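You operate a simulated robot arm through the tools that you are given. There is no shell and no other tool. Be economical: measure what you need, move in short steps, check, and stop when the job is done.

The job below is to be done with a simulated robot arm. You get a single attempt, and the scene is never put back.

TASK
Fit the 60 uF capacitor to the test compressor and try it.
Fine: seat it in the ring, tighten the clamp knob, free the lock, start, and switch off once it runs clean.

The check looks at the end state, three seconds after you hand in, the way a careful person would. Anything else that was tipped, shoved, dropped, spilled or broken makes it a failure.

THE ROBOT
A 7-joint arm with a two-finger gripper, on a carriage that runs on a rail from [-198.2, 0.2] to [39.8, 0] (x, y) and turns from -175 to 158 degrees about z. Base frame: it is fixed where the carriage stands at the start and does not move with it; the origin is on the floor, on the carriage's upright axis, x ahead of it, y to its left, z up. Lengths are in cm, angles in degrees, forces in N, time in s.
Its first joint turns from -149.0 to 149.0 degrees. Places, roughly: capacitor ring on the table [90, -40, 90]; purple clamp knob [90, -30, 90]; test control box [90, -60, 90]; test lock [90, -60, 90]; test start key [90, -60, 90]; test switch [90, -50, 90]. Payload 2.45 kg.
Tool frame: the origin (TCP) lies between the finger pads and is the grasp point; the fingertips stand 2.6 cm ahead of it; z points along the fingers, y is the line along which they close. The gripper opens to 9.6 cm. The gripper's body begins 6.9 cm behind the TCP.
Orientation is told as [roll, pitch, yaw] about the base's x, y, z axes, in that order, counted from this pose: with the fingers straight down and closing along the base's y, the tool's x points along the base's -x, its y along +y and its z along -z.

THE INTERFACE
- The arm moves only by the tool nudge_tool. Its argument "moves" is a list of rows, each a list of 3 entries, a list of its own where there are three numbers: the turn, a rotation vector about the tool's x, y, z in degrees, then the shift along the tool's x, y, z in cm, then the gripper command, from -1 (shut) to 1 (fully open), values between in proportion. In form: [[[rx, ry, rz], [tx, ty, tz], fingers], ...]. A call has 1 to 20 rows; each row shifts and turns the commanded pose from where the row before left it, along the tool's axes as they then stand. Rows are played at 5 a second. More than 5 cm and 8.6 degrees between two rows, or a gripper value outside its range, and nothing of the call is played. Where a pose cannot be reached the arm comes as near as it can. A force on the tool above 40 N (or 10 N above the force at the start of the call, whichever is more), or a blocked arm, ends the call early, and 0.2 s more pass. The fingers move at their own pace and stop on an object; they squeeze with about 44 N. The grip force told is the motor's: it shows also when the fingers shut on nothing. Time passes only in rows, and 0.2 s behind the last, so rows that do not move let the fingers close. The reply holds the time, the measured pose of the TCP, the force on the tool along the base axes, the opening and the grip force, in the units named above and with some noise, with the torque about the TCP (base axes, N m) and any sound that the robot's microphone picked up.
- Cameras (640 x 400 px; columns grow to the right, rows downward): "scene" is now at [3.92, 13.95, 169.72]; the picture's right is [-0.34, -0.94, 0.00], its down [-0.45, 0.16, -0.88] and it looks along [0.83, -0.30, -0.48] (base axes); focal length 288 px, centre (320, 200). "wrist" rides on the gripper at [8.2, 0.3, -9.8] in the tool frame; the picture's right is [-0.04, 1.00, 0.00], its down [-0.73, -0.03, -0.68] and it looks along [-0.68, -0.03, 0.73] (tool axes); focal length 256 px, centre (320, 200). There is no depth. A picture from a camera that has moved, and an enlarged one, comes with that camera's place and axes in the base frame and with its lens.
- snapshot(camera): a new picture of that camera. It takes no simulated time.
- move_column(by): slides the trunk up (or, below 0, down) by that many cm; the arm and the scene camera ride with it, the base frame stays. It gives what a move gives, with no picture.
- base_move(legs): drives the robot by 1 to 6 legs, each [ahead, left, turn to the left] in cm, cm and degrees, along the robot's own axes; the way and the turn of a leg run together, so that a leg with both is an arc; at most 150 cm and 180 degrees a leg. The arm and the cameras ride along, it lands a little off, and it stops where it bumps. It keeps to its track: a leg is cut to what the track allows. It gives what a move gives.
- head_to(pan, tilt): turns the head with the scene camera to pan (to the left, within 155 degrees either way) and tilt (down, from -29 to 69), counted from straight ahead of the robot. It gives what a move gives.
- enlarge(camera, box): a new picture of the part [left, top, right, bottom] of that camera's present view, enlarged. It takes no simulated time.
- hand_in(): hands the job in; it is judged then, once.

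Go step by step. Nothing tells you exact positions but the pictures and the camera data: compare them with the known pose of the tool, close in by small moves and look again before you grip or let go. The budget is 120 turns and 90 pictures, counting those below and the enlarged ones. Unless the task says otherwise, let go and move clear before handing in, and close with one line.

The tools are called as a command line: name --argument value ..., lists and objects as JSON in quotes. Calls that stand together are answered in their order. nudge_tool: Moves the arm, as the interface text tells. Its arguments: {"type":"object","properties":{"moves":{"type":"array"}},"required":["moves"]} The other tools are called the same way: move_column (by) slides the trunk up or down; base_move (legs) drives the base; head_to (pan, tilt) turns the head that bears the scene camera; snapshot (camera) takes a picture; enlarge (camera, box) takes an enlarged picture of a part of a camera's view; hand_in () hands the job in.

At the start:

```text
t: 0.0
eef_pos: [78.42, -46.71, 127.01]
tool_rot: [0.1, 0.0, 0.0]
ft_force: [-0.1, 1.2, 0.1]
torque: [0.01, -0.02, 0.02]
width: 9.59
grasp_force: 0.1
trunk travel left (down, up): [-67.5, 3.5]
robot x, y, heading: [0.09, 0.4, 0.1]
head pan, tilt: [-19.9, 28.6]
```

scene: 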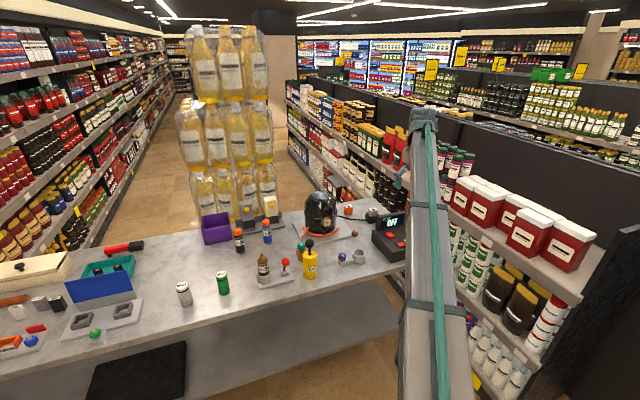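
wrist: 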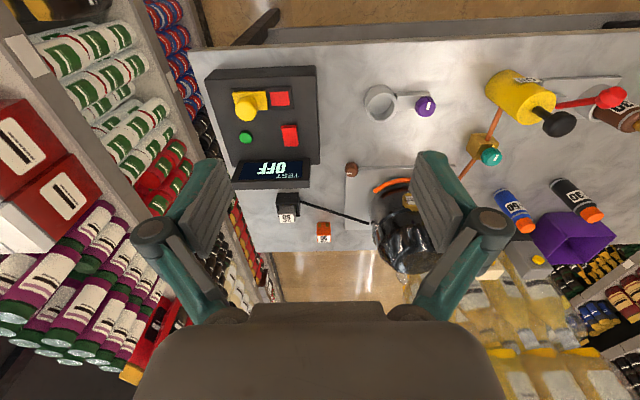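

I see the bench with a control box (OFF display), a ring with a purple knob, and several labelled capacitors. I will enlarge views to read the labels.

enlarge --camera "scene" --box '[160, 180, 420, 310]'

enlarge --camera "wrist" --box '[200, 60, 420, 260]'

enlarge --camera "wrist" --box '[400, 60, 640, 280]'

enlarge --camera "scene" --box '[0, 230, 240, 360]'

```text
2.46 times, centred on (290, 245) of scene
camera zoom: at [3.92, 13.95, 169.72], right [-0.34, -0.94, 0.0], down [-0.45, 0.16, -0.88], along [0.83, -0.3, -0.48], focal length 708 px, centre (394, 89)
```

zoom: 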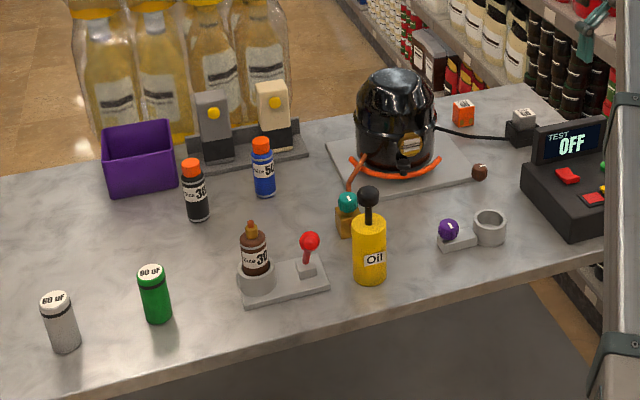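

```text
2.00 times, centred on (310, 160) of wrist
camera zoom: at [70.26, -46.32, 136.89], right [0.04, 1.0, 0.0], down [0.73, -0.03, 0.68], along [0.68, -0.03, -0.73], focal length 512 px, centre (340, 280)
```

zoom: 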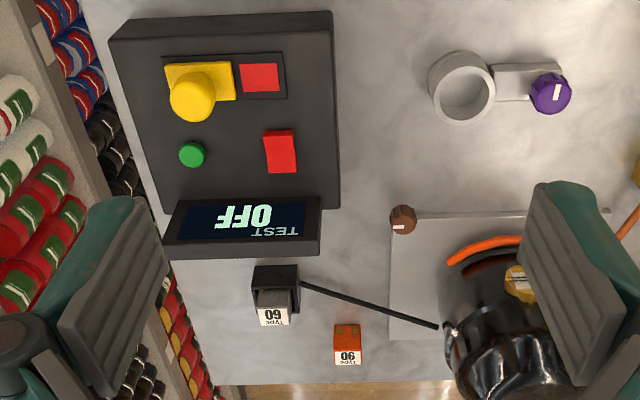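

```text
1.82 times, centred on (520, 170) of wrist
camera zoom: at [70.26, -46.32, 136.89], right [0.04, 1.0, 0.0], down [0.73, -0.03, 0.68], along [0.68, -0.03, -0.73], focal length 465 px, centre (-44, 254)
```

zoom: 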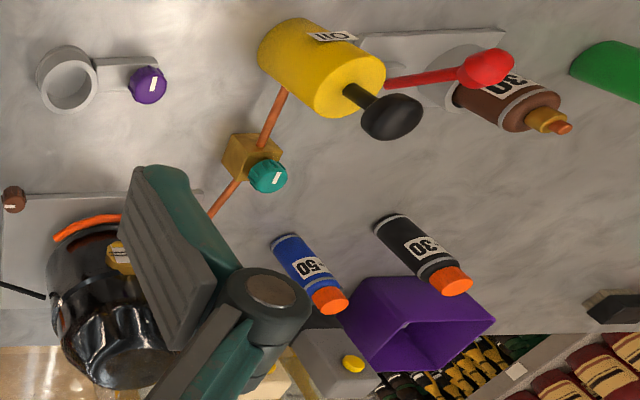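

```text
2.67 times, centred on (120, 295) of scene
camera zoom: at [3.92, 13.95, 169.72], right [-0.34, -0.94, 0.0], down [-0.45, 0.16, -0.88], along [0.83, -0.3, -0.48], focal length 767 px, centre (853, -53)
```

zoom: 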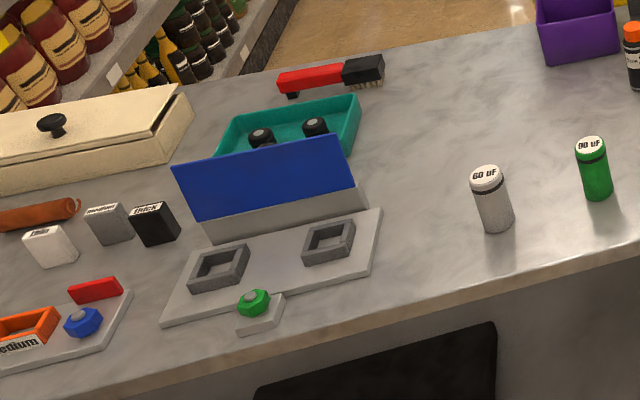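

There are two capacitors, silver and green; I need to read their labels closely.

enlarge --camera "scene" --box '[165, 260, 245, 315]'

head_to --pan -27 --tilt 40

snapshot --camera "scene"

```text
7.27 times, centred on (205, 288) of scene
camera zoom: at [3.92, 13.95, 169.72], right [-0.34, -0.94, 0.0], down [-0.45, 0.16, -0.88], along [0.83, -0.3, -0.48], focal length 2092 px, centre (1156, -436)
```

zoom: 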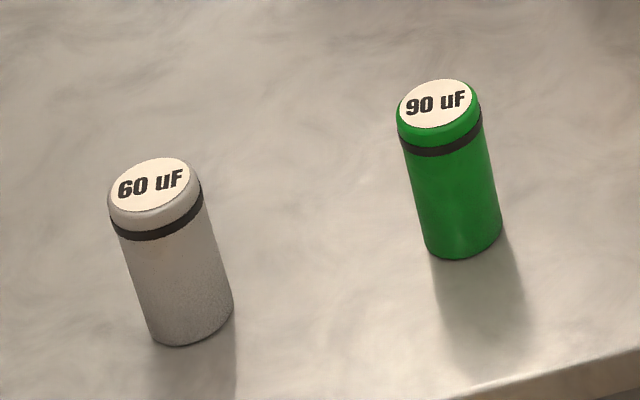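

```text
t: 0.7
eef_pos: [78.5, -46.69, 126.93]
tool_rot: [0.0, 0.0, 0.1]
ft_force: [-0.4, -0.7, 0.3]
torque: [0.0, 0.0, -0.01]
width: 9.58
grasp_force: 0.0
trunk travel left (down, up): [-67.5, 3.5]
robot x, y, heading: [-0.08, -0.0, 0.1]
head pan, tilt: [-27.0, 40.0]
```

```text
82 pictures are left
camera scene: at [2.95, 13.19, 167.98], right [-0.45, -0.89, 0.0], down [-0.57, 0.29, -0.77], along [0.68, -0.35, -0.64], focal length 288 px, centre (320, 200)
```

scene: 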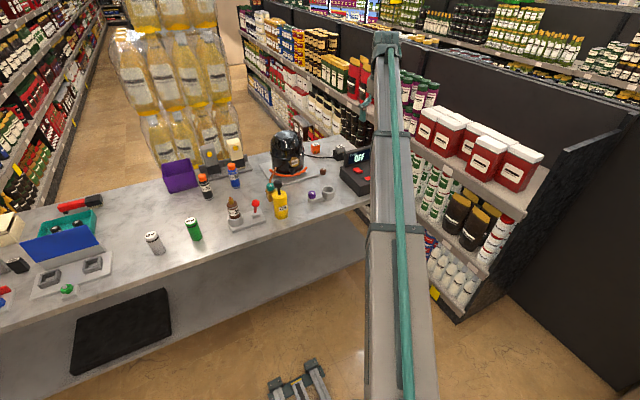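

The silver one is the 60 uF capacitor, at about (91, 34), and the ring is at about (90, -35). I will drive ahead 20 cm for better reach, then look from the wrist.

base_move --legs '[[20, 0, 0]]'

snapshot --camera "wrist"

```text
t: 2.3
eef_pos: [98.47, -46.86, 126.93]
tool_rot: [0.0, -0.1, 0.0]
ft_force: [0.5, 0.4, 0.4]
torque: [0.01, 0.02, 0.0]
width: 9.63
grasp_force: 0.0
trunk travel left (down, up): [-67.5, 3.5]
robot x, y, heading: [20.54, 0.25, 0.1]
head pan, tilt: [-27.0, 40.0]
```

```text
81 pictures are left
camera wrist: at [90.33, -46.36, 136.84], right [0.04, 1.0, 0.0], down [0.73, -0.03, 0.68], along [0.68, -0.03, -0.73], focal length 256 px, centre (320, 200)
```

wrist: 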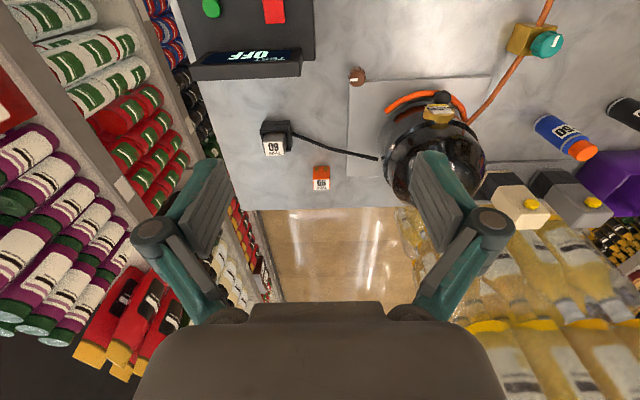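

Now I'll move back in x and sweep left at the same height to see the capacitor.

nudge_tool --moves '[[[0, 0, 0], [5, 0, 0], 1], [[0, 0, 0], [5, 0, 0], 1], [[0, 0, 0], [5, 0, 0], 1], [[0, 0, 0], [1, 4.8, 0], 1], [[0, 0, 0], [0, 5, 0], 1], [[0, 0, 0], [0, 5, 0], 1], [[0, 0, 0], [0, 5, 0], 1], [[0, 0, 0], [0, 5, 0], 1], [[0, 0, 0], [0, 5, 0], 1], [[0, 0, 0], [0, 5, 0], 1], [[0, 0, 0], [0, 5, 0], 1], [[0, 0, 0], [0, 5, 0], 1], [[0, 0, 0], [0, 5, 0], 1], [[0, 0, 0], [0, 5, 0], 1], [[0, 0, 0], [0, 5, 0], 1], [[0, 0, 0], [0, 5, 0], 1], [[0, 0, 0], [0, 5, 0], 1], [[0, 0, 0], [0, 5, 0], 1], [[0, 0, 0], [0, 5, 0], 1]]'

snapshot --camera "wrist"

```text
t: 6.3
eef_pos: [84.1, 32.59, 123.72]
tool_rot: [0.0, 0.0, -0.1]
ft_force: [0.6, -0.1, -0.1]
torque: [0.01, 0.03, 0.0]
width: 9.6
grasp_force: 0.1
out of reach, approached as far as the arm can: row 7, 8, 9, 10, 11
trunk travel left (down, up): [-67.5, 3.5]
robot x, y, heading: [20.1, 0.1, -0.2]
head pan, tilt: [-27.0, 40.0]
```

```text
80 pictures are left
camera wrist: at [75.85, 33.05, 133.48], right [0.04, 1.0, 0.0], down [0.73, -0.03, 0.68], along [0.68, -0.03, -0.73], focal length 256 px, centre (320, 200)
```

wrist: 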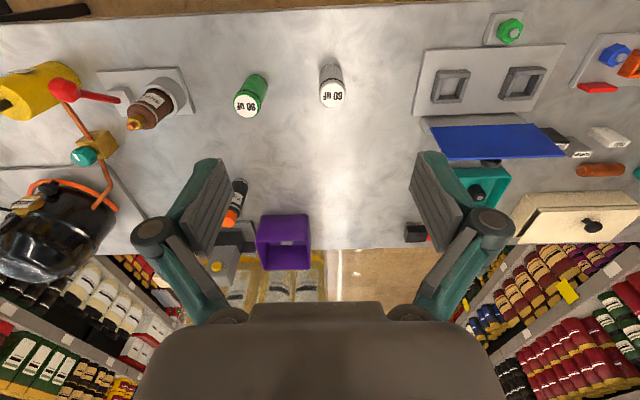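

The capacitor stands at about (89.3, 34.1), table z≈87, top z≈97. I'll move above it and descend partly to check.

nudge_tool --moves '[[[0, 0, 0], [-4, 1.5, 0], 1], [[0, 0, 0], [0, 0, 4], 1], [[0, 0, 0], [0, 0, 4], 1], [[0, 0, 0], [0, 0, 4], 1], [[0, 0, 0], [0, 0, 4], 1], [[0, 0, 0], [0, 0, 0], 1]]'

snapshot --camera "wrist"

head_to --pan 27 --tilt 40

snapshot --camera "scene"

```text
t: 7.7
eef_pos: [88.24, 33.95, 107.73]
tool_rot: [0.0, 0.0, 0.0]
ft_force: [0.5, -0.2, -0.1]
torque: [-0.02, -0.02, 0.02]
width: 9.61
grasp_force: 0.1
trunk travel left (down, up): [-67.5, 3.5]
robot x, y, heading: [19.97, -0.11, 0.2]
head pan, tilt: [-27.0, 40.0]
```

```text
79 pictures are left
camera wrist: at [79.98, 34.35, 117.63], right [0.04, 1.0, 0.0], down [0.73, -0.03, 0.68], along [0.68, -0.03, -0.73], focal length 256 px, centre (320, 200)
```

wrist: 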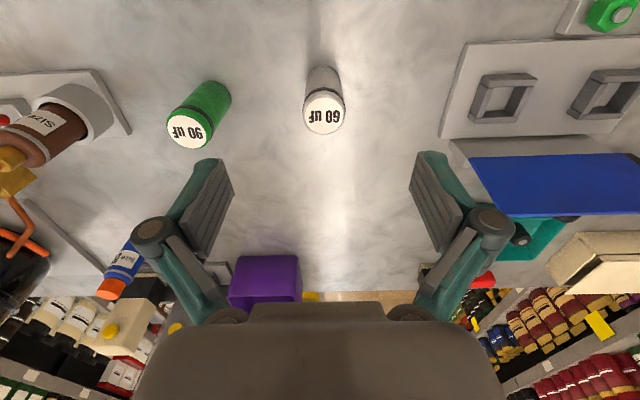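

```text
t: 9.0
eef_pos: [88.22, 33.94, 107.81]
tool_rot: [-0.1, 0.0, -0.1]
ft_force: [-0.3, 0.0, 0.8]
torque: [0.01, 0.02, -0.01]
width: 9.58
grasp_force: 0.1
trunk travel left (down, up): [-67.5, 3.5]
robot x, y, heading: [19.83, 0.11, -0.1]
head pan, tilt: [27.0, 40.0]
```

```text
78 pictures are left
camera scene: at [22.95, 20.89, 167.97], right [0.45, -0.89, 0.0], down [-0.57, -0.29, -0.77], along [0.68, 0.35, -0.64], focal length 288 px, centre (320, 200)
```

scene: 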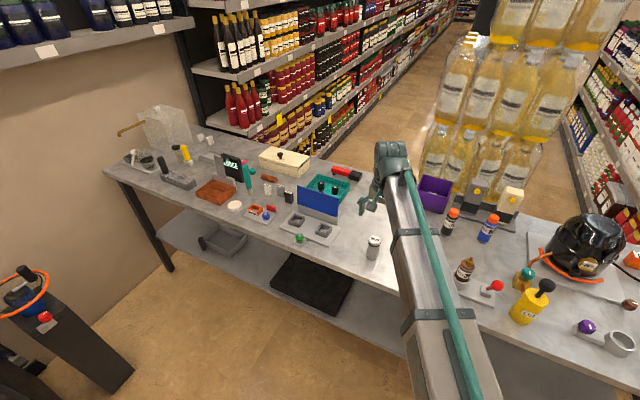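

The estimates agree: capacitor axis (89.3, 34.2). I descend to z≈94 and grip.

nudge_tool --moves '[[[0, 0, 0], [-1.1, 0.3, 0], 1], [[0, 0, 0], [0, 0, 4], 1], [[0, 0, 0], [0, 0, 4], 1], [[0, 0, 0], [0, 0, 3], 1], [[0, 0, 0], [0, 0, 2.7], 1], [[0, 0, 0], [0, 0, 0], 1]]'

snapshot --camera "wrist"

```text
t: 10.4
eef_pos: [89.15, 34.25, 94.08]
tool_rot: [0.1, 0.0, -0.1]
ft_force: [-0.3, 1.3, 0.4]
torque: [0.01, -0.02, -0.04]
width: 9.6
grasp_force: 0.1
trunk travel left (down, up): [-67.5, 3.5]
robot x, y, heading: [20.07, 0.14, -0.1]
head pan, tilt: [27.0, 40.0]
```

```text
77 pictures are left
camera wrist: at [80.94, 34.77, 103.92], right [0.04, 1.0, 0.0], down [0.73, -0.03, 0.68], along [0.68, -0.03, -0.73], focal length 256 px, centre (320, 200)
```

wrist: 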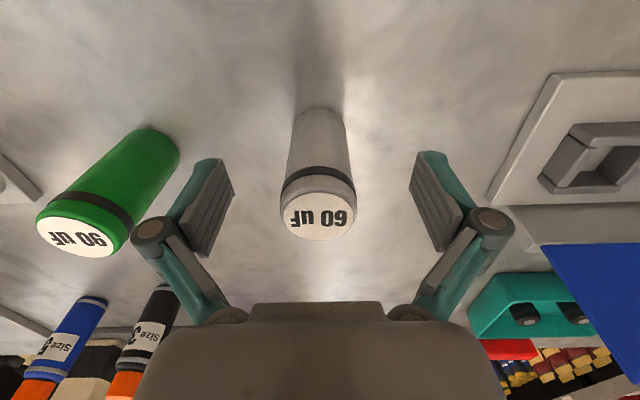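

Centered between the fingers; gripping and lifting slightly.

nudge_tool --moves '[[[0, 0, 0], [0, 0.1, 0], 0], [[0, 0, 0], [0, 0, 0], -1], [[0, 0, 0], [0, 0, 0], -1], [[0, 0, 0], [0, 0, 0], -1], [[0, 0, 0], [0, 0, 0], -1], [[0, 0, 0], [0, 0, -2], -1], [[0, 0, 0], [0, 0, 0], -1]]'

snapshot --camera "wrist"

```text
t: 12.0
eef_pos: [89.16, 34.34, 96.15]
tool_rot: [0.0, 0.0, 0.0]
ft_force: [0.4, -0.1, -1.4]
torque: [0.0, -0.01, 0.01]
width: 3.85
grasp_force: 44.0
trunk travel left (down, up): [-67.5, 3.5]
robot x, y, heading: [19.67, 0.06, -0.2]
head pan, tilt: [27.0, 40.0]
```

```text
76 pictures are left
camera wrist: at [80.93, 34.82, 105.93], right [0.04, 1.0, 0.0], down [0.73, -0.03, 0.68], along [0.68, -0.03, -0.73], focal length 256 px, centre (320, 200)
```

wrist: 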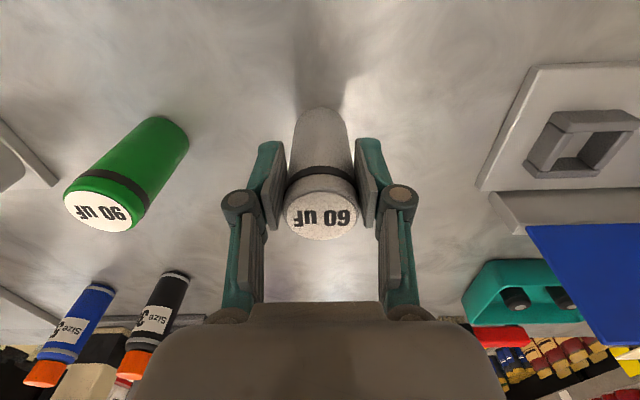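

The capacitor is held (diameter 3.85 cm, bottom about 7 cm below TCP). I lift to z≈122 and carry it toward the ring.

nudge_tool --moves '[[[0, 0, 0], [0, 0, -5], -1], [[0, 0, 0], [0, 0, -5], -1], [[0, 0, 0], [0, 0, -5], -1], [[0, 0, 0], [0, 0, -5], -1], [[0, 0, 0], [0, 0, -5], -1], [[0, 0, 0], [0, -5, 0], -1], [[0, 0, 0], [0, -5, 0], -1], [[0, 0, 0], [0, -5, 0], -1], [[0, 0, 0], [0, -5, 0], -1], [[0, 0, 0], [0, -5, 0], -1], [[0, 0, 0], [0, -5, 0], -1], [[0, 0, 0], [0, -5, 0], -1], [[0, 0, 0], [0, 0, 0], -1]]'

```text
t: 14.8
eef_pos: [89.12, -0.7, 120.84]
tool_rot: [0.0, 0.0, -0.1]
ft_force: [-0.4, -0.1, -1.2]
torque: [-0.01, 0.0, 0.01]
width: 3.82
grasp_force: 43.5
trunk travel left (down, up): [-67.5, 3.5]
robot x, y, heading: [19.94, -0.21, 0.1]
head pan, tilt: [27.0, 40.0]
```

nudge_tool --moves '[[[0, 0, 0], [0, -5, 0], -1], [[0, 0, 0], [0, -5, 0], -1], [[0, 0, 0], [0, -5, 0], -1], [[0, 0, 0], [0, -5, 0], -1], [[0, 0, 0], [0, -5, 0], -1], [[0, 0, 0], [0, -5, 0], -1], [[0, 0, 0], [0, -5, 0], -1], [[0, 0, 0], [0, 0, 0], -1]]'

snapshot --camera "wrist"

head_to --pan -35 --tilt 45

snapshot --camera "scene"

```text
t: 16.6
eef_pos: [88.95, -35.66, 120.85]
tool_rot: [0.0, 0.0, 0.0]
ft_force: [0.1, 0.2, -1.1]
torque: [0.0, -0.02, -0.01]
width: 3.79
grasp_force: 43.7
trunk travel left (down, up): [-67.5, 3.5]
robot x, y, heading: [20.0, -0.03, -0.1]
head pan, tilt: [27.0, 40.0]
```

```text
75 pictures are left
camera wrist: at [80.75, -35.23, 130.59], right [0.04, 1.0, 0.0], down [0.73, -0.03, 0.68], along [0.68, -0.03, -0.73], focal length 256 px, centre (320, 200)
```

wrist: 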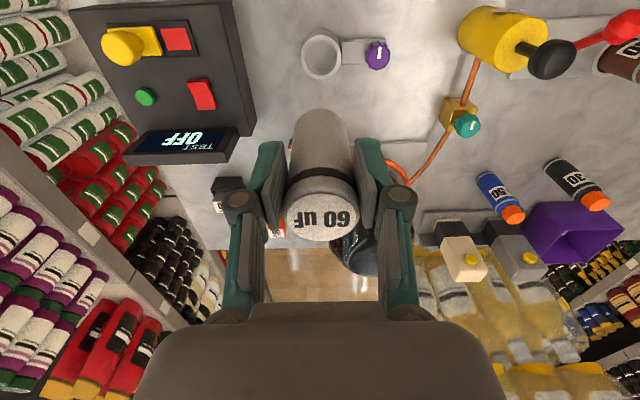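

```text
t: 17.9
eef_pos: [88.94, -35.58, 120.7]
tool_rot: [0.0, 0.0, -0.1]
ft_force: [0.2, 0.1, -1.2]
torque: [0.0, 0.04, -0.05]
width: 3.82
grasp_force: 43.8
trunk travel left (down, up): [-67.5, 3.5]
robot x, y, heading: [19.94, -0.26, -0.1]
head pan, tilt: [-35.0, 45.0]
```

```text
74 pictures are left
camera scene: at [22.05, 12.37, 167.25], right [-0.57, -0.82, 0.0], down [-0.58, 0.41, -0.71], along [0.58, -0.41, -0.71], focal length 288 px, centre (320, 200)
```

scene: 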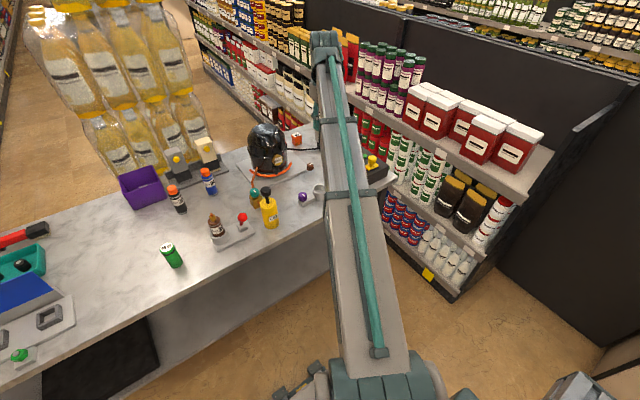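

Let me zoom on the ring and box.

enlarge --camera "wrist" --box '[280, 10, 420, 100]'

enlarge --camera "wrist" --box '[70, 0, 250, 120]'

```text
4.44 times, centred on (350, 55) of wrist
camera zoom: at [80.77, -35.19, 130.6], right [0.04, 1.0, 0.0], down [0.73, -0.03, 0.68], along [0.68, -0.03, -0.73], focal length 1138 px, centre (187, 844)
```

zoom: 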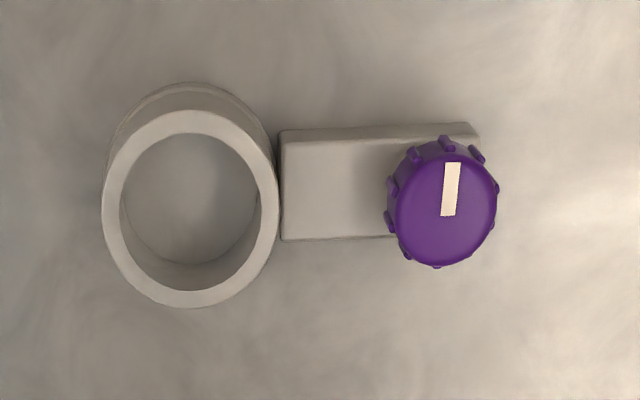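

```text
3.33 times, centred on (160, 60) of wrist
camera zoom: at [80.77, -35.19, 130.6], right [0.04, 1.0, 0.0], down [0.73, -0.03, 0.68], along [0.68, -0.03, -0.73], focal length 853 px, centre (853, 667)
```

zoom: 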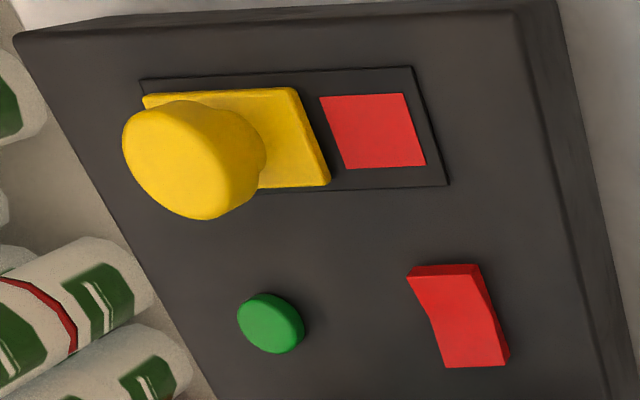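

Ring centre is about (90.65, -35.6), rim z≈90.5, inner diameter ≈4.4 cm. I lower to just above the rim and look again.

nudge_tool --moves '[[[0, 0, 0], [-1.7, 0, 0], -1], [[0, 0, 0], [0, 0, 5], -1], [[0, 0, 0], [0, 0, 5], -1], [[0, 0, 0], [0, 0, 5], -1], [[0, 0, 0], [0, 0, 4], -1], [[0, 0, 0], [0, 0, 0], -1]]'

snapshot --camera "wrist"

head_to --pan -45 --tilt 45

snapshot --camera "scene"

```text
t: 19.3
eef_pos: [90.98, -35.52, 101.91]
tool_rot: [0.0, 0.1, 0.1]
ft_force: [0.0, -0.1, -1.2]
torque: [-0.01, 0.01, 0.02]
width: 3.78
grasp_force: 44.7
trunk travel left (down, up): [-67.5, 3.5]
robot x, y, heading: [20.08, -0.31, 0.0]
head pan, tilt: [-35.0, 45.0]
```

```text
71 pictures are left
camera wrist: at [82.73, -35.12, 111.69], right [0.04, 1.0, 0.0], down [0.73, -0.03, 0.68], along [0.68, -0.03, -0.73], focal length 256 px, centre (320, 200)
```

wrist: 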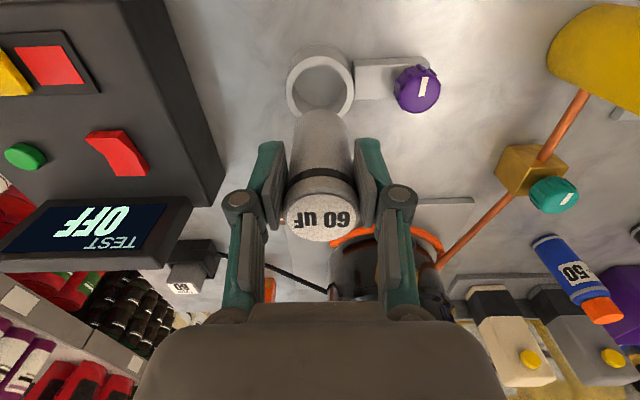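

```text
t: 20.0
eef_pos: [90.93, -35.6, 101.75]
tool_rot: [0.0, 0.0, 0.0]
ft_force: [-0.1, -0.9, -0.7]
torque: [0.0, 0.02, 0.02]
width: 3.76
grasp_force: 43.6
trunk travel left (down, up): [-67.5, 3.5]
robot x, y, heading: [19.67, 0.1, 0.1]
head pan, tilt: [-45.0, 45.0]
```

```text
70 pictures are left
camera scene: at [21.14, 11.28, 167.25], right [-0.71, -0.71, 0.0], down [-0.5, 0.5, -0.71], along [0.5, -0.5, -0.71], focal length 288 px, centre (320, 200)
```

scene: 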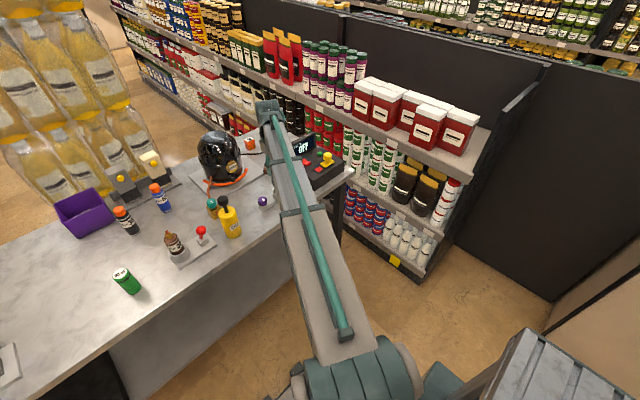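

enlarge --camera "wrist" --box '[260, 30, 380, 130]'

```text
4.00 times, centred on (320, 80) of wrist
camera zoom: at [82.73, -35.12, 111.72], right [0.04, 1.0, 0.0], down [0.73, -0.03, 0.68], along [0.68, -0.03, -0.73], focal length 1024 px, centre (320, 680)
```

zoom: 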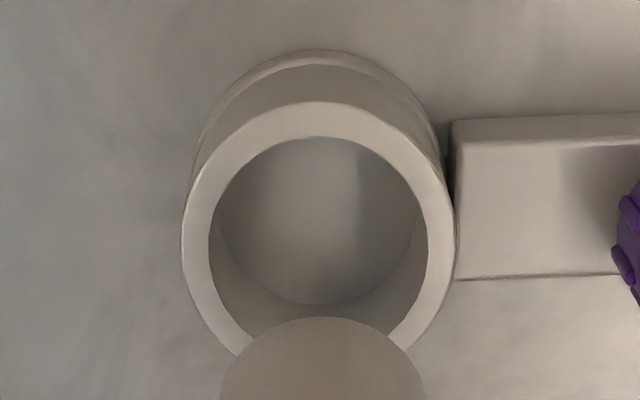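

I want a better measure of the capacitor's bottom against the ring, so I zoom on it.

enlarge --camera "wrist" --box '[270, 90, 370, 190]'

enlarge --camera "scene" --box '[180, 110, 360, 220]'

```text
4.00 times, centred on (320, 140) of wrist
camera zoom: at [82.73, -35.12, 111.72], right [0.04, 1.0, 0.0], down [0.73, -0.03, 0.68], along [0.68, -0.03, -0.73], focal length 1024 px, centre (320, 440)
```

zoom: 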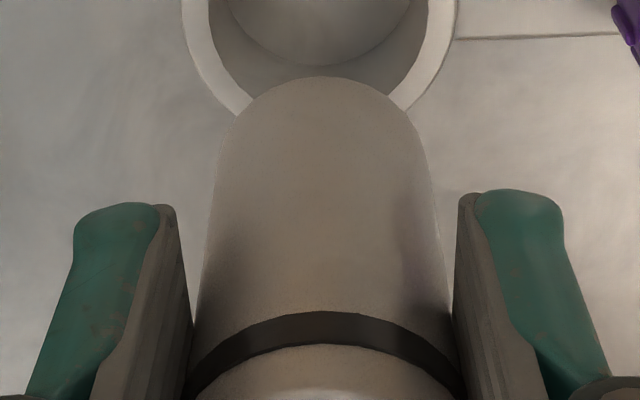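

```text
3.56 times, centred on (270, 165) of scene
camera zoom: at [21.14, 11.28, 167.25], right [-0.71, -0.71, 0.0], down [-0.5, 0.5, -0.71], along [0.5, -0.5, -0.71], focal length 1023 px, centre (498, 324)
```

zoom: 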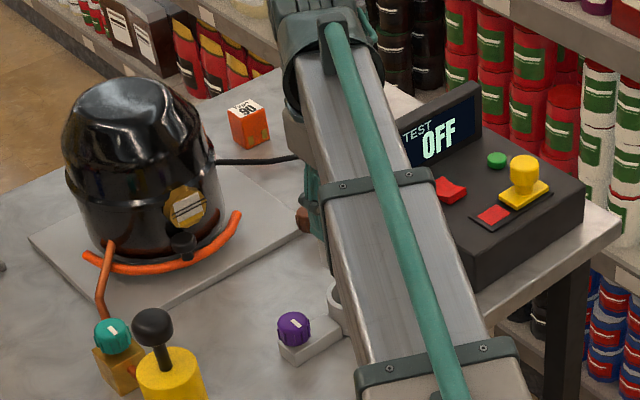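

The capacitor sits about 1.2 cm ahead of the TCP in the pads (axis ≈92.1), so I shift back 1.45 cm and lower 2.5 cm, then re-check.

nudge_tool --moves '[[[0, 0, 0], [1.45, 0, 0], -1], [[0, 0, 0], [0, 0, 2.5], -1], [[0, 0, 0], [0, 0, 0], -1]]'

enlarge --camera "wrist" --box '[240, 40, 400, 140]'

```text
t: 20.8
eef_pos: [89.45, -35.61, 99.53]
tool_rot: [0.0, 0.0, 0.0]
ft_force: [-1.0, 0.5, 0.3]
torque: [0.03, -0.01, -0.01]
width: 3.78
grasp_force: 43.6
trunk travel left (down, up): [-67.5, 3.5]
robot x, y, heading: [20.29, 0.26, -0.0]
head pan, tilt: [-45.0, 45.0]
```

```text
4.00 times, centred on (320, 90) of wrist
camera zoom: at [81.26, -35.2, 109.4], right [0.04, 1.0, 0.0], down [0.73, -0.03, 0.68], along [0.68, -0.03, -0.73], focal length 1024 px, centre (320, 640)
```

zoom: 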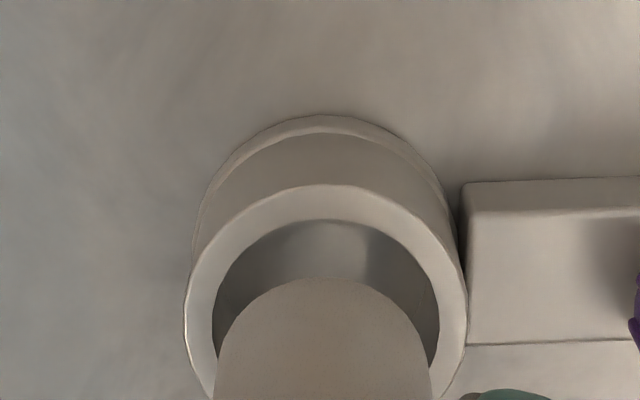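

Alignment is good (cap ≈90.69, ring ≈90.64; y within 0.1). I lower slowly into the ring.

nudge_tool --moves '[[[0, 0, 0], [0.03, 0.07, 0.8], -1], [[0, 0, 0], [0, 0, 0.8], -1], [[0, 0, 0], [0, 0, 0.8], -1], [[0, 0, 0], [0, 0, 0.5], -1], [[0, 0, 0], [0, 0, 0], -1]]'

enlarge --camera "wrist" --box '[240, 40, 400, 140]'

```text
t: 22.0
eef_pos: [89.33, -35.52, 96.5]
tool_rot: [0.0, 0.0, 0.0]
ft_force: [0.1, -0.6, -1.7]
torque: [0.05, 0.02, 0.0]
width: 3.77
grasp_force: 44.2
trunk travel left (down, up): [-67.5, 3.5]
robot x, y, heading: [19.75, 0.11, 0.0]
head pan, tilt: [-45.0, 45.0]
```

```text
4.00 times, centred on (320, 90) of wrist
camera zoom: at [81.13, -35.09, 106.46], right [0.04, 1.0, 0.0], down [0.73, -0.03, 0.68], along [0.68, -0.03, -0.73], focal length 1024 px, centre (320, 640)
```

zoom: 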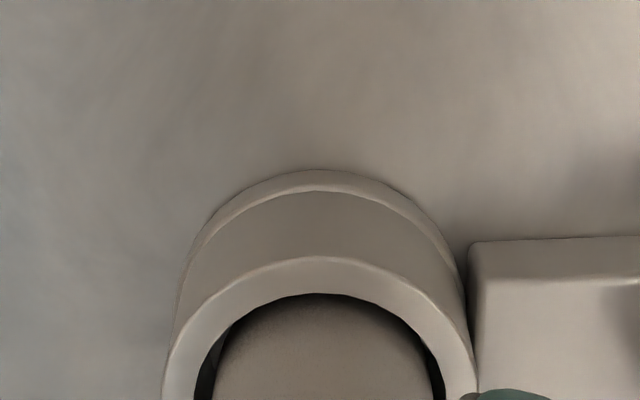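

The capacitor bottom is inside the ring. Continuing down in small steps until it touches the floor.

nudge_tool --moves '[[[0, 0, 0], [0, 0, 0.6], -1], [[0, 0, 0], [0, 0, 0.5], -1], [[0, 0, 0], [0, 0, 0.4], -1], [[0, 0, 0], [0, 0, 0.3], -1], [[0, 0, 0], [0, 0, 0], -1]]'

snapshot --camera "wrist"

```text
t: 23.2
eef_pos: [89.23, -35.49, 95.01]
tool_rot: [-0.1, -0.2, -0.1]
ft_force: [2.5, -1.7, 21.8]
torque: [0.11, -0.38, 0.02]
width: 3.75
grasp_force: 44.7
trunk travel left (down, up): [-67.5, 3.5]
robot x, y, heading: [19.94, 0.02, 0.2]
head pan, tilt: [-45.0, 45.0]
```

```text
64 pictures are left
camera wrist: at [81.03, -35.06, 104.91], right [0.04, 1.0, 0.0], down [0.73, -0.03, 0.68], along [0.68, -0.03, -0.73], focal length 256 px, centre (320, 200)
```

wrist: 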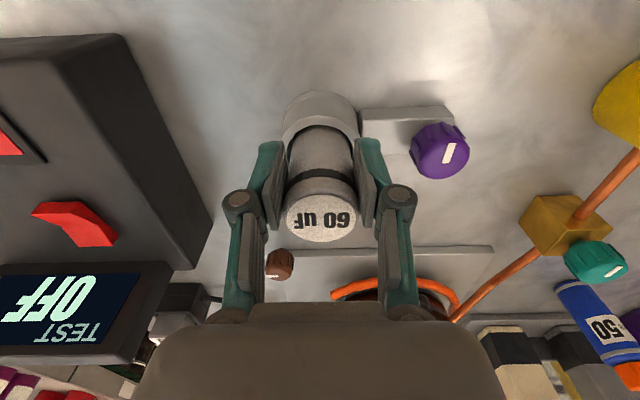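

It bottomed out with 22 N. I open a little and look.

nudge_tool --moves '[[[0, 0, 0], [0, 0, -0.3], -1], [[0, 0, 0], [0, 0, 0], 0.1], [[0, 0, 0], [0, 0, 0], 0.1], [[0, 0, 0], [0, 0, 0], 0.1]]'

snapshot --camera "wrist"

```text
t: 24.2
eef_pos: [89.25, -35.5, 95.15]
tool_rot: [0.1, -0.1, 0.1]
ft_force: [-0.4, 0.3, 0.4]
torque: [0.02, 0.01, 0.0]
width: 5.29
grasp_force: 0.1
trunk travel left (down, up): [-67.5, 3.5]
robot x, y, heading: [20.12, 0.15, 0.0]
head pan, tilt: [-45.0, 45.0]
```

```text
63 pictures are left
camera wrist: at [81.12, -35.09, 104.98], right [0.04, 1.0, 0.0], down [0.73, -0.03, 0.68], along [0.68, -0.03, -0.73], focal length 256 px, centre (320, 200)
```

wrist: 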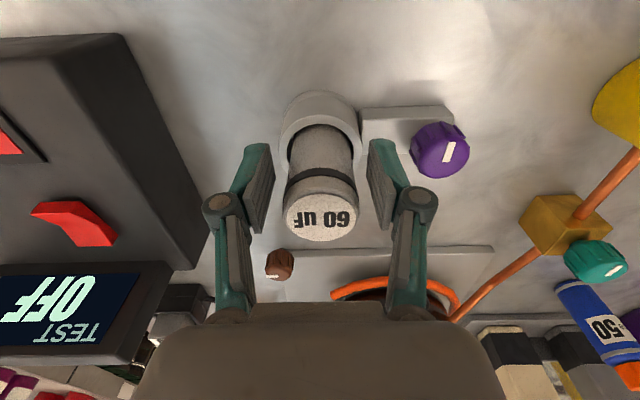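

Released; I rise straight up and check seating.

nudge_tool --moves '[[[0, 0, 0], [0, 0, -3], 0.1], [[0, 0, 0], [0, 0, -4], 0.1], [[0, 0, 0], [0, 0, -4], 0.1], [[0, 0, 0], [4, 0, -2], 0.1], [[0, 0, 0], [0, 0, 0], 0.1]]'

snapshot --camera "wrist"

enlarge --camera "wrist" --box '[260, 20, 440, 150]'

```text
t: 25.4
eef_pos: [85.37, -35.3, 107.84]
tool_rot: [0.0, 0.0, 0.0]
ft_force: [0.0, -0.9, 0.6]
torque: [0.01, 0.03, -0.02]
width: 5.29
grasp_force: 0.0
trunk travel left (down, up): [-67.5, 3.5]
robot x, y, heading: [19.92, 0.17, -0.0]
head pan, tilt: [-45.0, 45.0]
```

```text
62 pictures are left
camera wrist: at [77.07, -34.91, 117.72], right [0.04, 1.0, 0.0], down [0.73, -0.03, 0.68], along [0.68, -0.03, -0.73], focal length 256 px, centre (320, 200)
```

wrist: 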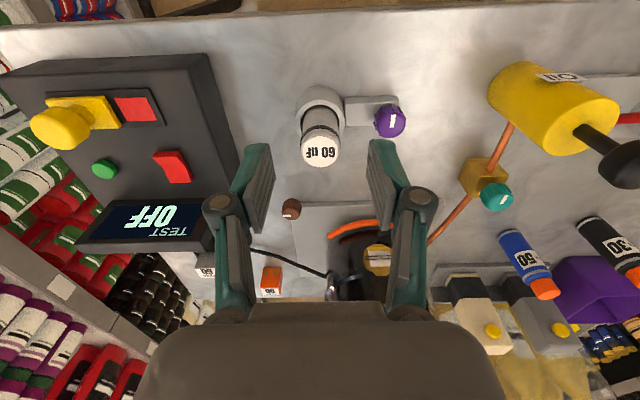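

```text
3.08 times, centred on (350, 85) of wrist
camera zoom: at [77.07, -34.91, 117.72], right [0.04, 1.0, 0.0], down [0.73, -0.03, 0.68], along [0.68, -0.03, -0.73], focal length 788 px, centre (228, 554)
```

zoom: 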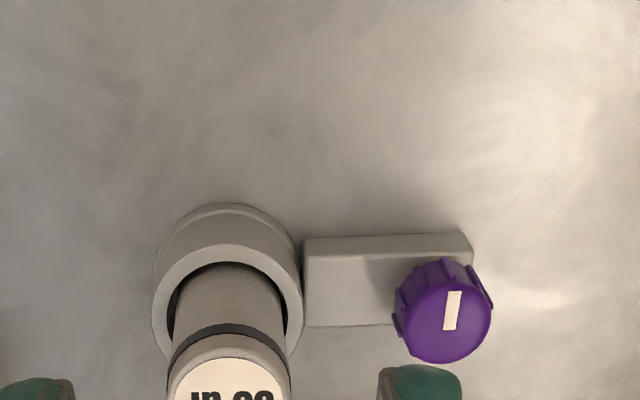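

The capacitor is seated on the ring floor (z≈87.6). The purple knob is at about (90.5, -27.7), top ≈90.4; I move above it to look closer.

nudge_tool --moves '[[[0, 0, 0], [-2, 3.8, 0], 0.1], [[0, 0, 0], [-2, 3.8, 0], 0.1], [[0, 0, 0], [0, 0, 4], 0.1], [[0, 0, 0], [0, 0, 2], 0.1], [[0, 0, 0], [0, 0, 0], 0.1]]'

snapshot --camera "wrist"

enlarge --camera "wrist" --box '[240, 40, 400, 160]'

```text
t: 26.6
eef_pos: [89.21, -27.92, 101.97]
tool_rot: [0.0, -0.1, 0.0]
ft_force: [0.4, -0.2, 0.5]
torque: [0.0, -0.01, -0.01]
width: 5.29
grasp_force: 0.0
trunk travel left (down, up): [-67.5, 3.5]
robot x, y, heading: [19.7, -0.15, 0.2]
head pan, tilt: [-45.0, 45.0]
```

```text
60 pictures are left
camera wrist: at [81.05, -27.47, 111.87], right [0.04, 1.0, 0.0], down [0.73, -0.03, 0.68], along [0.68, -0.03, -0.73], focal length 256 px, centre (320, 200)
```

wrist: 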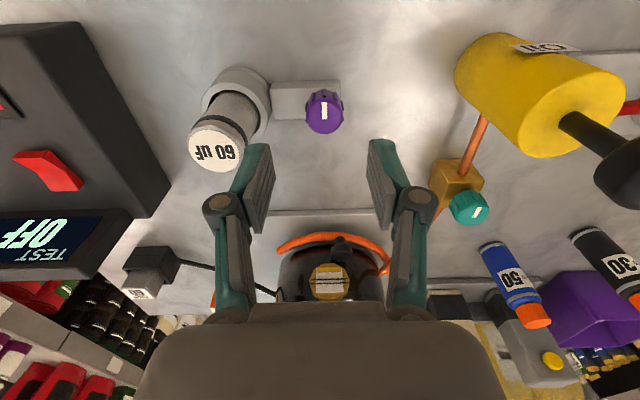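

```text
3.33 times, centred on (320, 100) of wrist
camera zoom: at [81.05, -27.47, 111.87], right [0.04, 1.0, 0.0], down [0.73, -0.03, 0.68], along [0.68, -0.03, -0.73], focal length 853 px, centre (320, 533)
```

zoom: 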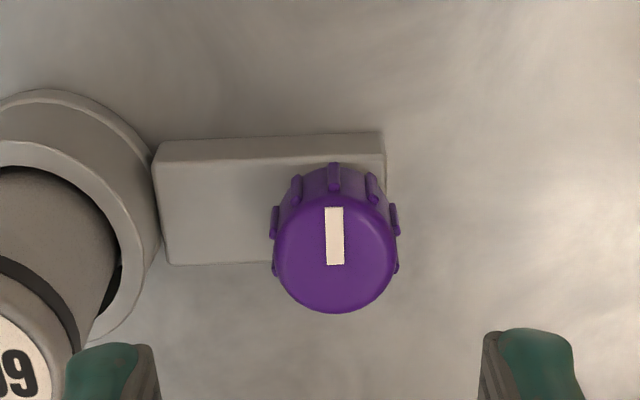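

Knob axis ≈(90.7, -27.5), top 91.1, block top 88.6. I descend so the fingertips straddle the knob.

nudge_tool --moves '[[[0, 0, 0], [-1.5, 0.4, 0], 0.1], [[0, 0, 0], [0, 0, 4], 0.1], [[0, 0, 0], [0, 0, 3], 0.1], [[0, 0, 0], [0, 0, 2], 0.1], [[0, 0, 0], [0, 0, 1.2], 0.1], [[0, 0, 0], [0, 0, 0], 0.1]]'

snapshot --camera "wrist"

```text
t: 28.0
eef_pos: [90.83, -27.62, 91.87]
tool_rot: [0.0, 0.1, 0.1]
ft_force: [-0.5, 0.1, 0.2]
torque: [-0.02, -0.02, -0.01]
width: 5.29
grasp_force: 0.0
trunk travel left (down, up): [-67.5, 3.5]
robot x, y, heading: [20.05, 0.12, 0.2]
head pan, tilt: [-45.0, 45.0]
```

```text
58 pictures are left
camera wrist: at [82.62, -27.08, 101.77], right [0.04, 1.0, 0.0], down [0.73, -0.03, 0.68], along [0.68, -0.03, -0.73], focal length 256 px, centre (320, 200)
```

wrist: 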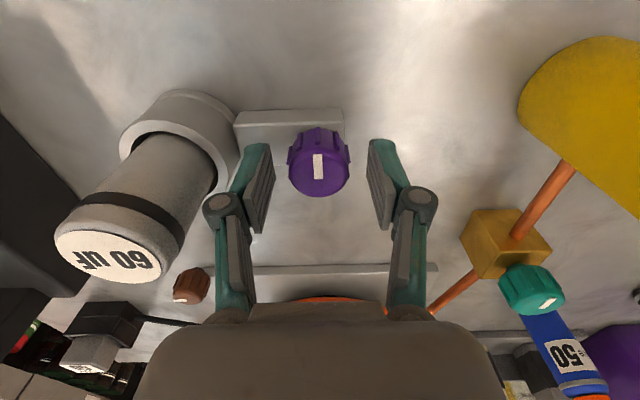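

Knob is between the fingers. Closing on it, then turning clockwise (seen from above).

nudge_tool --moves '[[[0, 0, 0], [0, 0, 0.3], -1], [[0, 0, 0], [0, 0, 0], -1], [[0, 0, 0], [0, 0, 0], -1], [[0, 0, 8], [0, 0, 0], -1], [[0, 0, 8], [0, 0, 0], -1], [[0, 0, 8], [0, 0, 0], -1], [[0, 0, 0], [0, 0, 0], -1]]'

snapshot --camera "wrist"

```text
t: 29.6
eef_pos: [90.71, -27.65, 91.78]
tool_rot: [0.1, -0.2, -24.1]
ft_force: [8.0, -8.1, 29.1]
torque: [0.09, 0.52, 0.03]
width: 3.16
grasp_force: 45.1
trunk travel left (down, up): [-67.5, 3.5]
robot x, y, heading: [19.89, 0.05, -0.1]
head pan, tilt: [-45.0, 45.0]
```

```text
57 pictures are left
camera wrist: at [83.42, -23.83, 101.57], right [0.45, 0.9, 0.0], down [0.66, -0.33, 0.68], along [0.61, -0.3, -0.73], focal length 256 px, centre (320, 200)
```

wrist: 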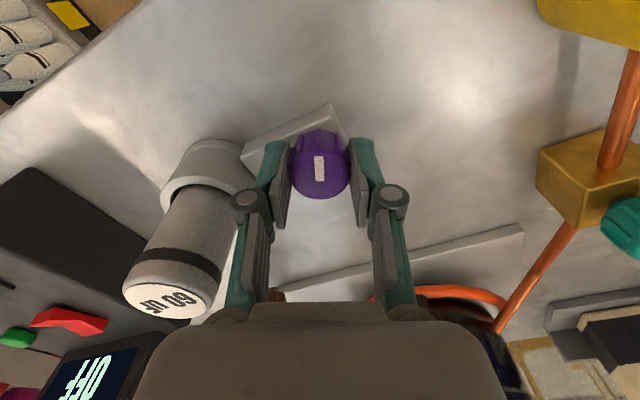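

The knob turned with the fingers; the tips press the block a bit, so I raise 0.3 cm and continue turning.

nudge_tool --moves '[[[0, 0, 0], [0, 0, -0.3], -1], [[0, 0, 8], [0, 0, 0], -1], [[0, 0, 8], [0, 0, 0], -1], [[0, 0, 8], [0, 0, 0], -1], [[0, 0, 8], [0, 0, 0], -1], [[0, 0, 8], [0, 0, 0], -1], [[0, 0, 8], [0, 0, 0], -1], [[0, 0, 0], [0, 0, 0], -1]]'

snapshot --camera "wrist"

```text
t: 31.4
eef_pos: [90.87, -27.6, 91.66]
tool_rot: [-0.3, 0.1, -72.2]
ft_force: [-3.6, -8.3, -16.9]
torque: [-0.45, -0.03, -0.01]
width: 3.16
grasp_force: 44.8
trunk travel left (down, up): [-67.5, 3.5]
robot x, y, heading: [20.03, 0.17, -0.1]
head pan, tilt: [-45.0, 45.0]
```

```text
56 pictures are left
camera wrist: at [88.6, -19.65, 101.61], right [0.96, 0.27, 0.0], down [0.2, -0.71, 0.68], along [0.18, -0.65, -0.74], focal length 256 px, centre (320, 200)
```

wrist: 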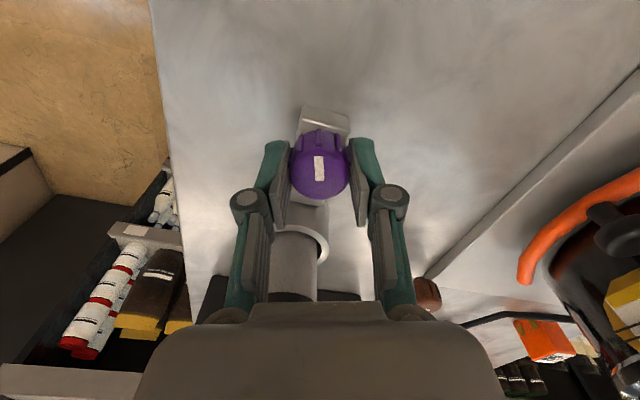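

The knob is screwing down as it turns, so I relax 0.15 cm downward and continue, watching torque.

nudge_tool --moves '[[[0, 0, 8], [0, 0, 0.15], -1], [[0, 0, 8], [0, 0, 0], -1], [[0, 0, 8], [0, 0, 0], -1], [[0, 0, 0], [0, 0, 0], -1]]'

snapshot --camera "wrist"

```text
t: 32.4
eef_pos: [90.74, -27.69, 91.69]
tool_rot: [0.0, -0.1, -96.1]
ft_force: [-6.7, -10.3, -3.5]
torque: [0.59, 0.14, 0.01]
width: 3.16
grasp_force: 45.2
trunk travel left (down, up): [-67.5, 3.5]
robot x, y, heading: [19.78, 0.21, -0.2]
head pan, tilt: [-45.0, 45.0]
```

```text
55 pictures are left
camera wrist: at [91.93, -19.43, 101.6], right [0.99, -0.15, 0.0], down [-0.11, -0.73, 0.68], along [-0.1, -0.67, -0.73], focal length 256 px, centre (320, 200)
```

wrist: 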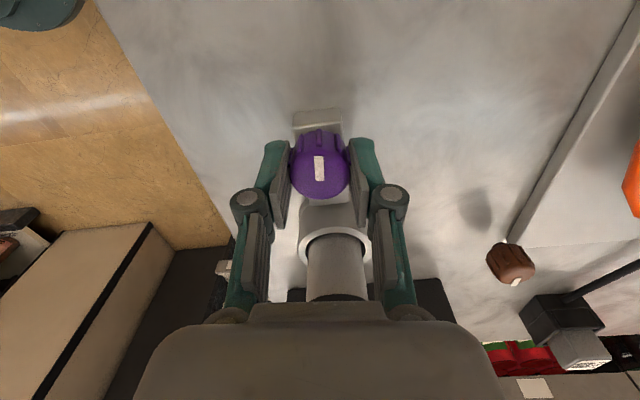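

Still turning freely with no stop. Continuing another 30°.

nudge_tool --moves '[[[0, 0, 8], [0, 0, 0], -1], [[0, 0, 8], [0, 0, 0], -1], [[0, 0, 8], [0, 0, 0], -1], [[0, 0, 6], [0, 0, 0], -1], [[0, 0, 0], [0, 0, 0], -1]]'

snapshot --camera "wrist"

```text
t: 33.6
eef_pos: [90.86, -27.42, 91.65]
tool_rot: [0.0, 0.0, -126.2]
ft_force: [-3.5, -3.8, -0.1]
torque: [-0.48, 0.38, 0.39]
width: 3.13
grasp_force: 45.3
trunk travel left (down, up): [-67.5, 3.5]
robot x, y, heading: [19.96, -0.27, 0.1]
head pan, tilt: [-45.0, 45.0]
```

```text
54 pictures are left
camera wrist: at [95.88, -20.98, 101.61], right [0.78, -0.62, 0.0], down [-0.46, -0.58, 0.68], along [-0.42, -0.53, -0.73], focal length 256 px, centre (320, 200)
```

wrist: 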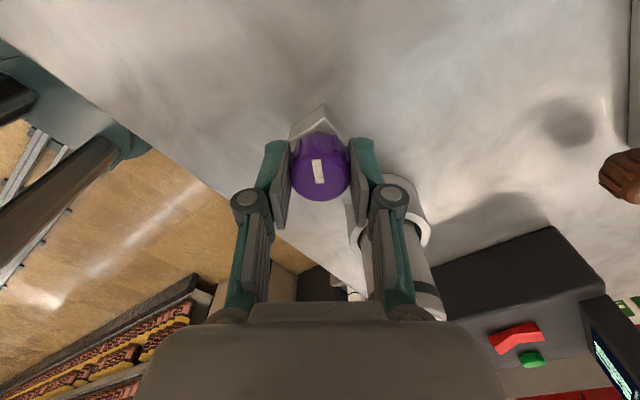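

A torque of 0.39 Nm appeared and the marker starts lagging: a stop. I push 5° more to confirm it's tight.

nudge_tool --moves '[[[0, 0, 5], [0, 0, 0], -1], [[0, 0, 0], [0, 0, 0], -1]]'

enlarge --camera "wrist" --box '[250, 90, 430, 230]'

```text
t: 34.2
eef_pos: [90.96, -27.39, 91.77]
tool_rot: [0.0, 0.1, -131.0]
ft_force: [1.8, 3.2, 0.2]
torque: [0.39, -0.32, 0.28]
width: 3.16
grasp_force: 44.9
trunk travel left (down, up): [-67.5, 3.5]
robot x, y, heading: [20.24, -0.34, -0.0]
head pan, tilt: [-45.0, 45.0]
```

```text
2.86 times, centred on (340, 160) of wrist
camera zoom: at [96.49, -21.37, 101.62], right [0.73, -0.69, 0.0], down [-0.5, -0.54, 0.68], along [-0.46, -0.49, -0.74], focal length 731 px, centre (263, 314)
```

zoom: 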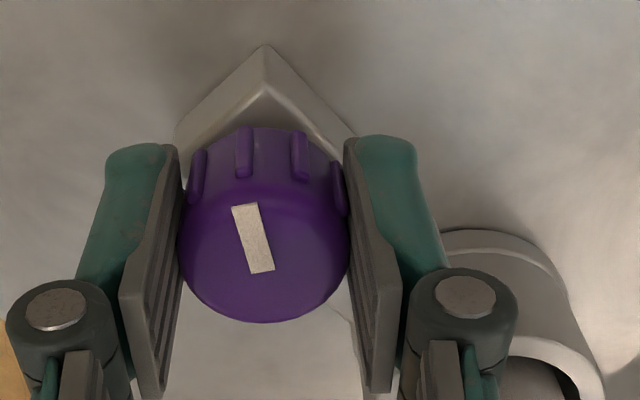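

The knob is at its stop (turned about 120°). I release, rise, and unwind the wrist above.

nudge_tool --moves '[[[0, 0, -5], [0, 0, 0], 0.1], [[0, 0, 0], [0, 0, 0], 0.1], [[0, 0, 0], [0, 0, 0], 0.1], [[0, 0, 0], [0, 0, -4], 0.1], [[0, 0, 0], [0, 0, -5], 0.1], [[0, 0, 0], [0, 0, -5], 0.1], [[0, 0, 0], [0, 0, -5], 0.1], [[0, 0, -8.4], [0, 0, 0], 0.1], [[0, 0, -8.4], [0, 0, 0], 0.1], [[0, 0, -8.4], [0, 0, 0], 0.1], [[0, 0, -8.4], [0, 0, 0], 0.1], [[0, 0, -8.4], [0, 0, 0], 0.1], [[0, 0, -8.4], [0, 0, 0], 0.1], [[0, 0, -8.4], [0, 0, 0], 0.1], [[0, 0, -8.4], [0, 0, 0], 0.1], [[0, 0, -8.4], [0, 0, 0], 0.1], [[0, 0, -8.4], [0, 0, 0], 0.1], [[0, 0, -8.4], [0, 0, 0], 0.1], [[0, 0, -8.4], [0, 0, 0], 0.1], [[0, 0, -8.4], [0, 0, 0], 0.1]]'

nudge_tool --moves '[[[0, 0, -8.4], [0, 0, 0], 0.1], [[0, 0, -8.4], [0, 0, 0], 0.1], [[0, 0, 0], [0, -5, 0], -1], [[0, 0, 0], [0, -5, 0], -1], [[0, 0, 0], [0, -5, 0], -1], [[0, 0, 0], [0, -5, 0], -1], [[0, 0, 0], [0, 0, 0], -1]]'

snapshot --camera "wrist"

```text
t: 38.4
eef_pos: [90.63, -27.46, 110.7]
tool_rot: [0.0, 0.0, -16.5]
ft_force: [0.0, -0.1, 0.8]
torque: [0.01, 0.01, -0.01]
width: 5.27
grasp_force: 0.0
trunk travel left (down, up): [-67.5, 3.5]
robot x, y, heading: [19.83, -0.32, -0.2]
head pan, tilt: [-45.0, 45.0]
```

```text
t: 40.0
eef_pos: [90.89, -47.77, 110.82]
tool_rot: [0.0, 0.0, 0.0]
ft_force: [0.7, -0.2, -0.6]
torque: [0.0, -0.01, 0.01]
width: 0.0
grasp_force: 28.5
trunk travel left (down, up): [-67.5, 3.5]
robot x, y, heading: [20.09, -0.14, -0.2]
head pan, tilt: [-45.0, 45.0]
```

```text
52 pictures are left
camera wrist: at [82.6, -47.38, 120.7], right [0.04, 1.0, 0.0], down [0.73, -0.03, 0.68], along [0.68, -0.03, -0.73], focal length 256 px, centre (320, 200)
```

wrist: 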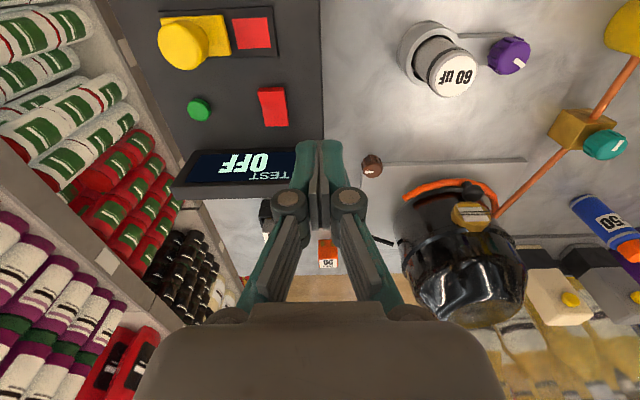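

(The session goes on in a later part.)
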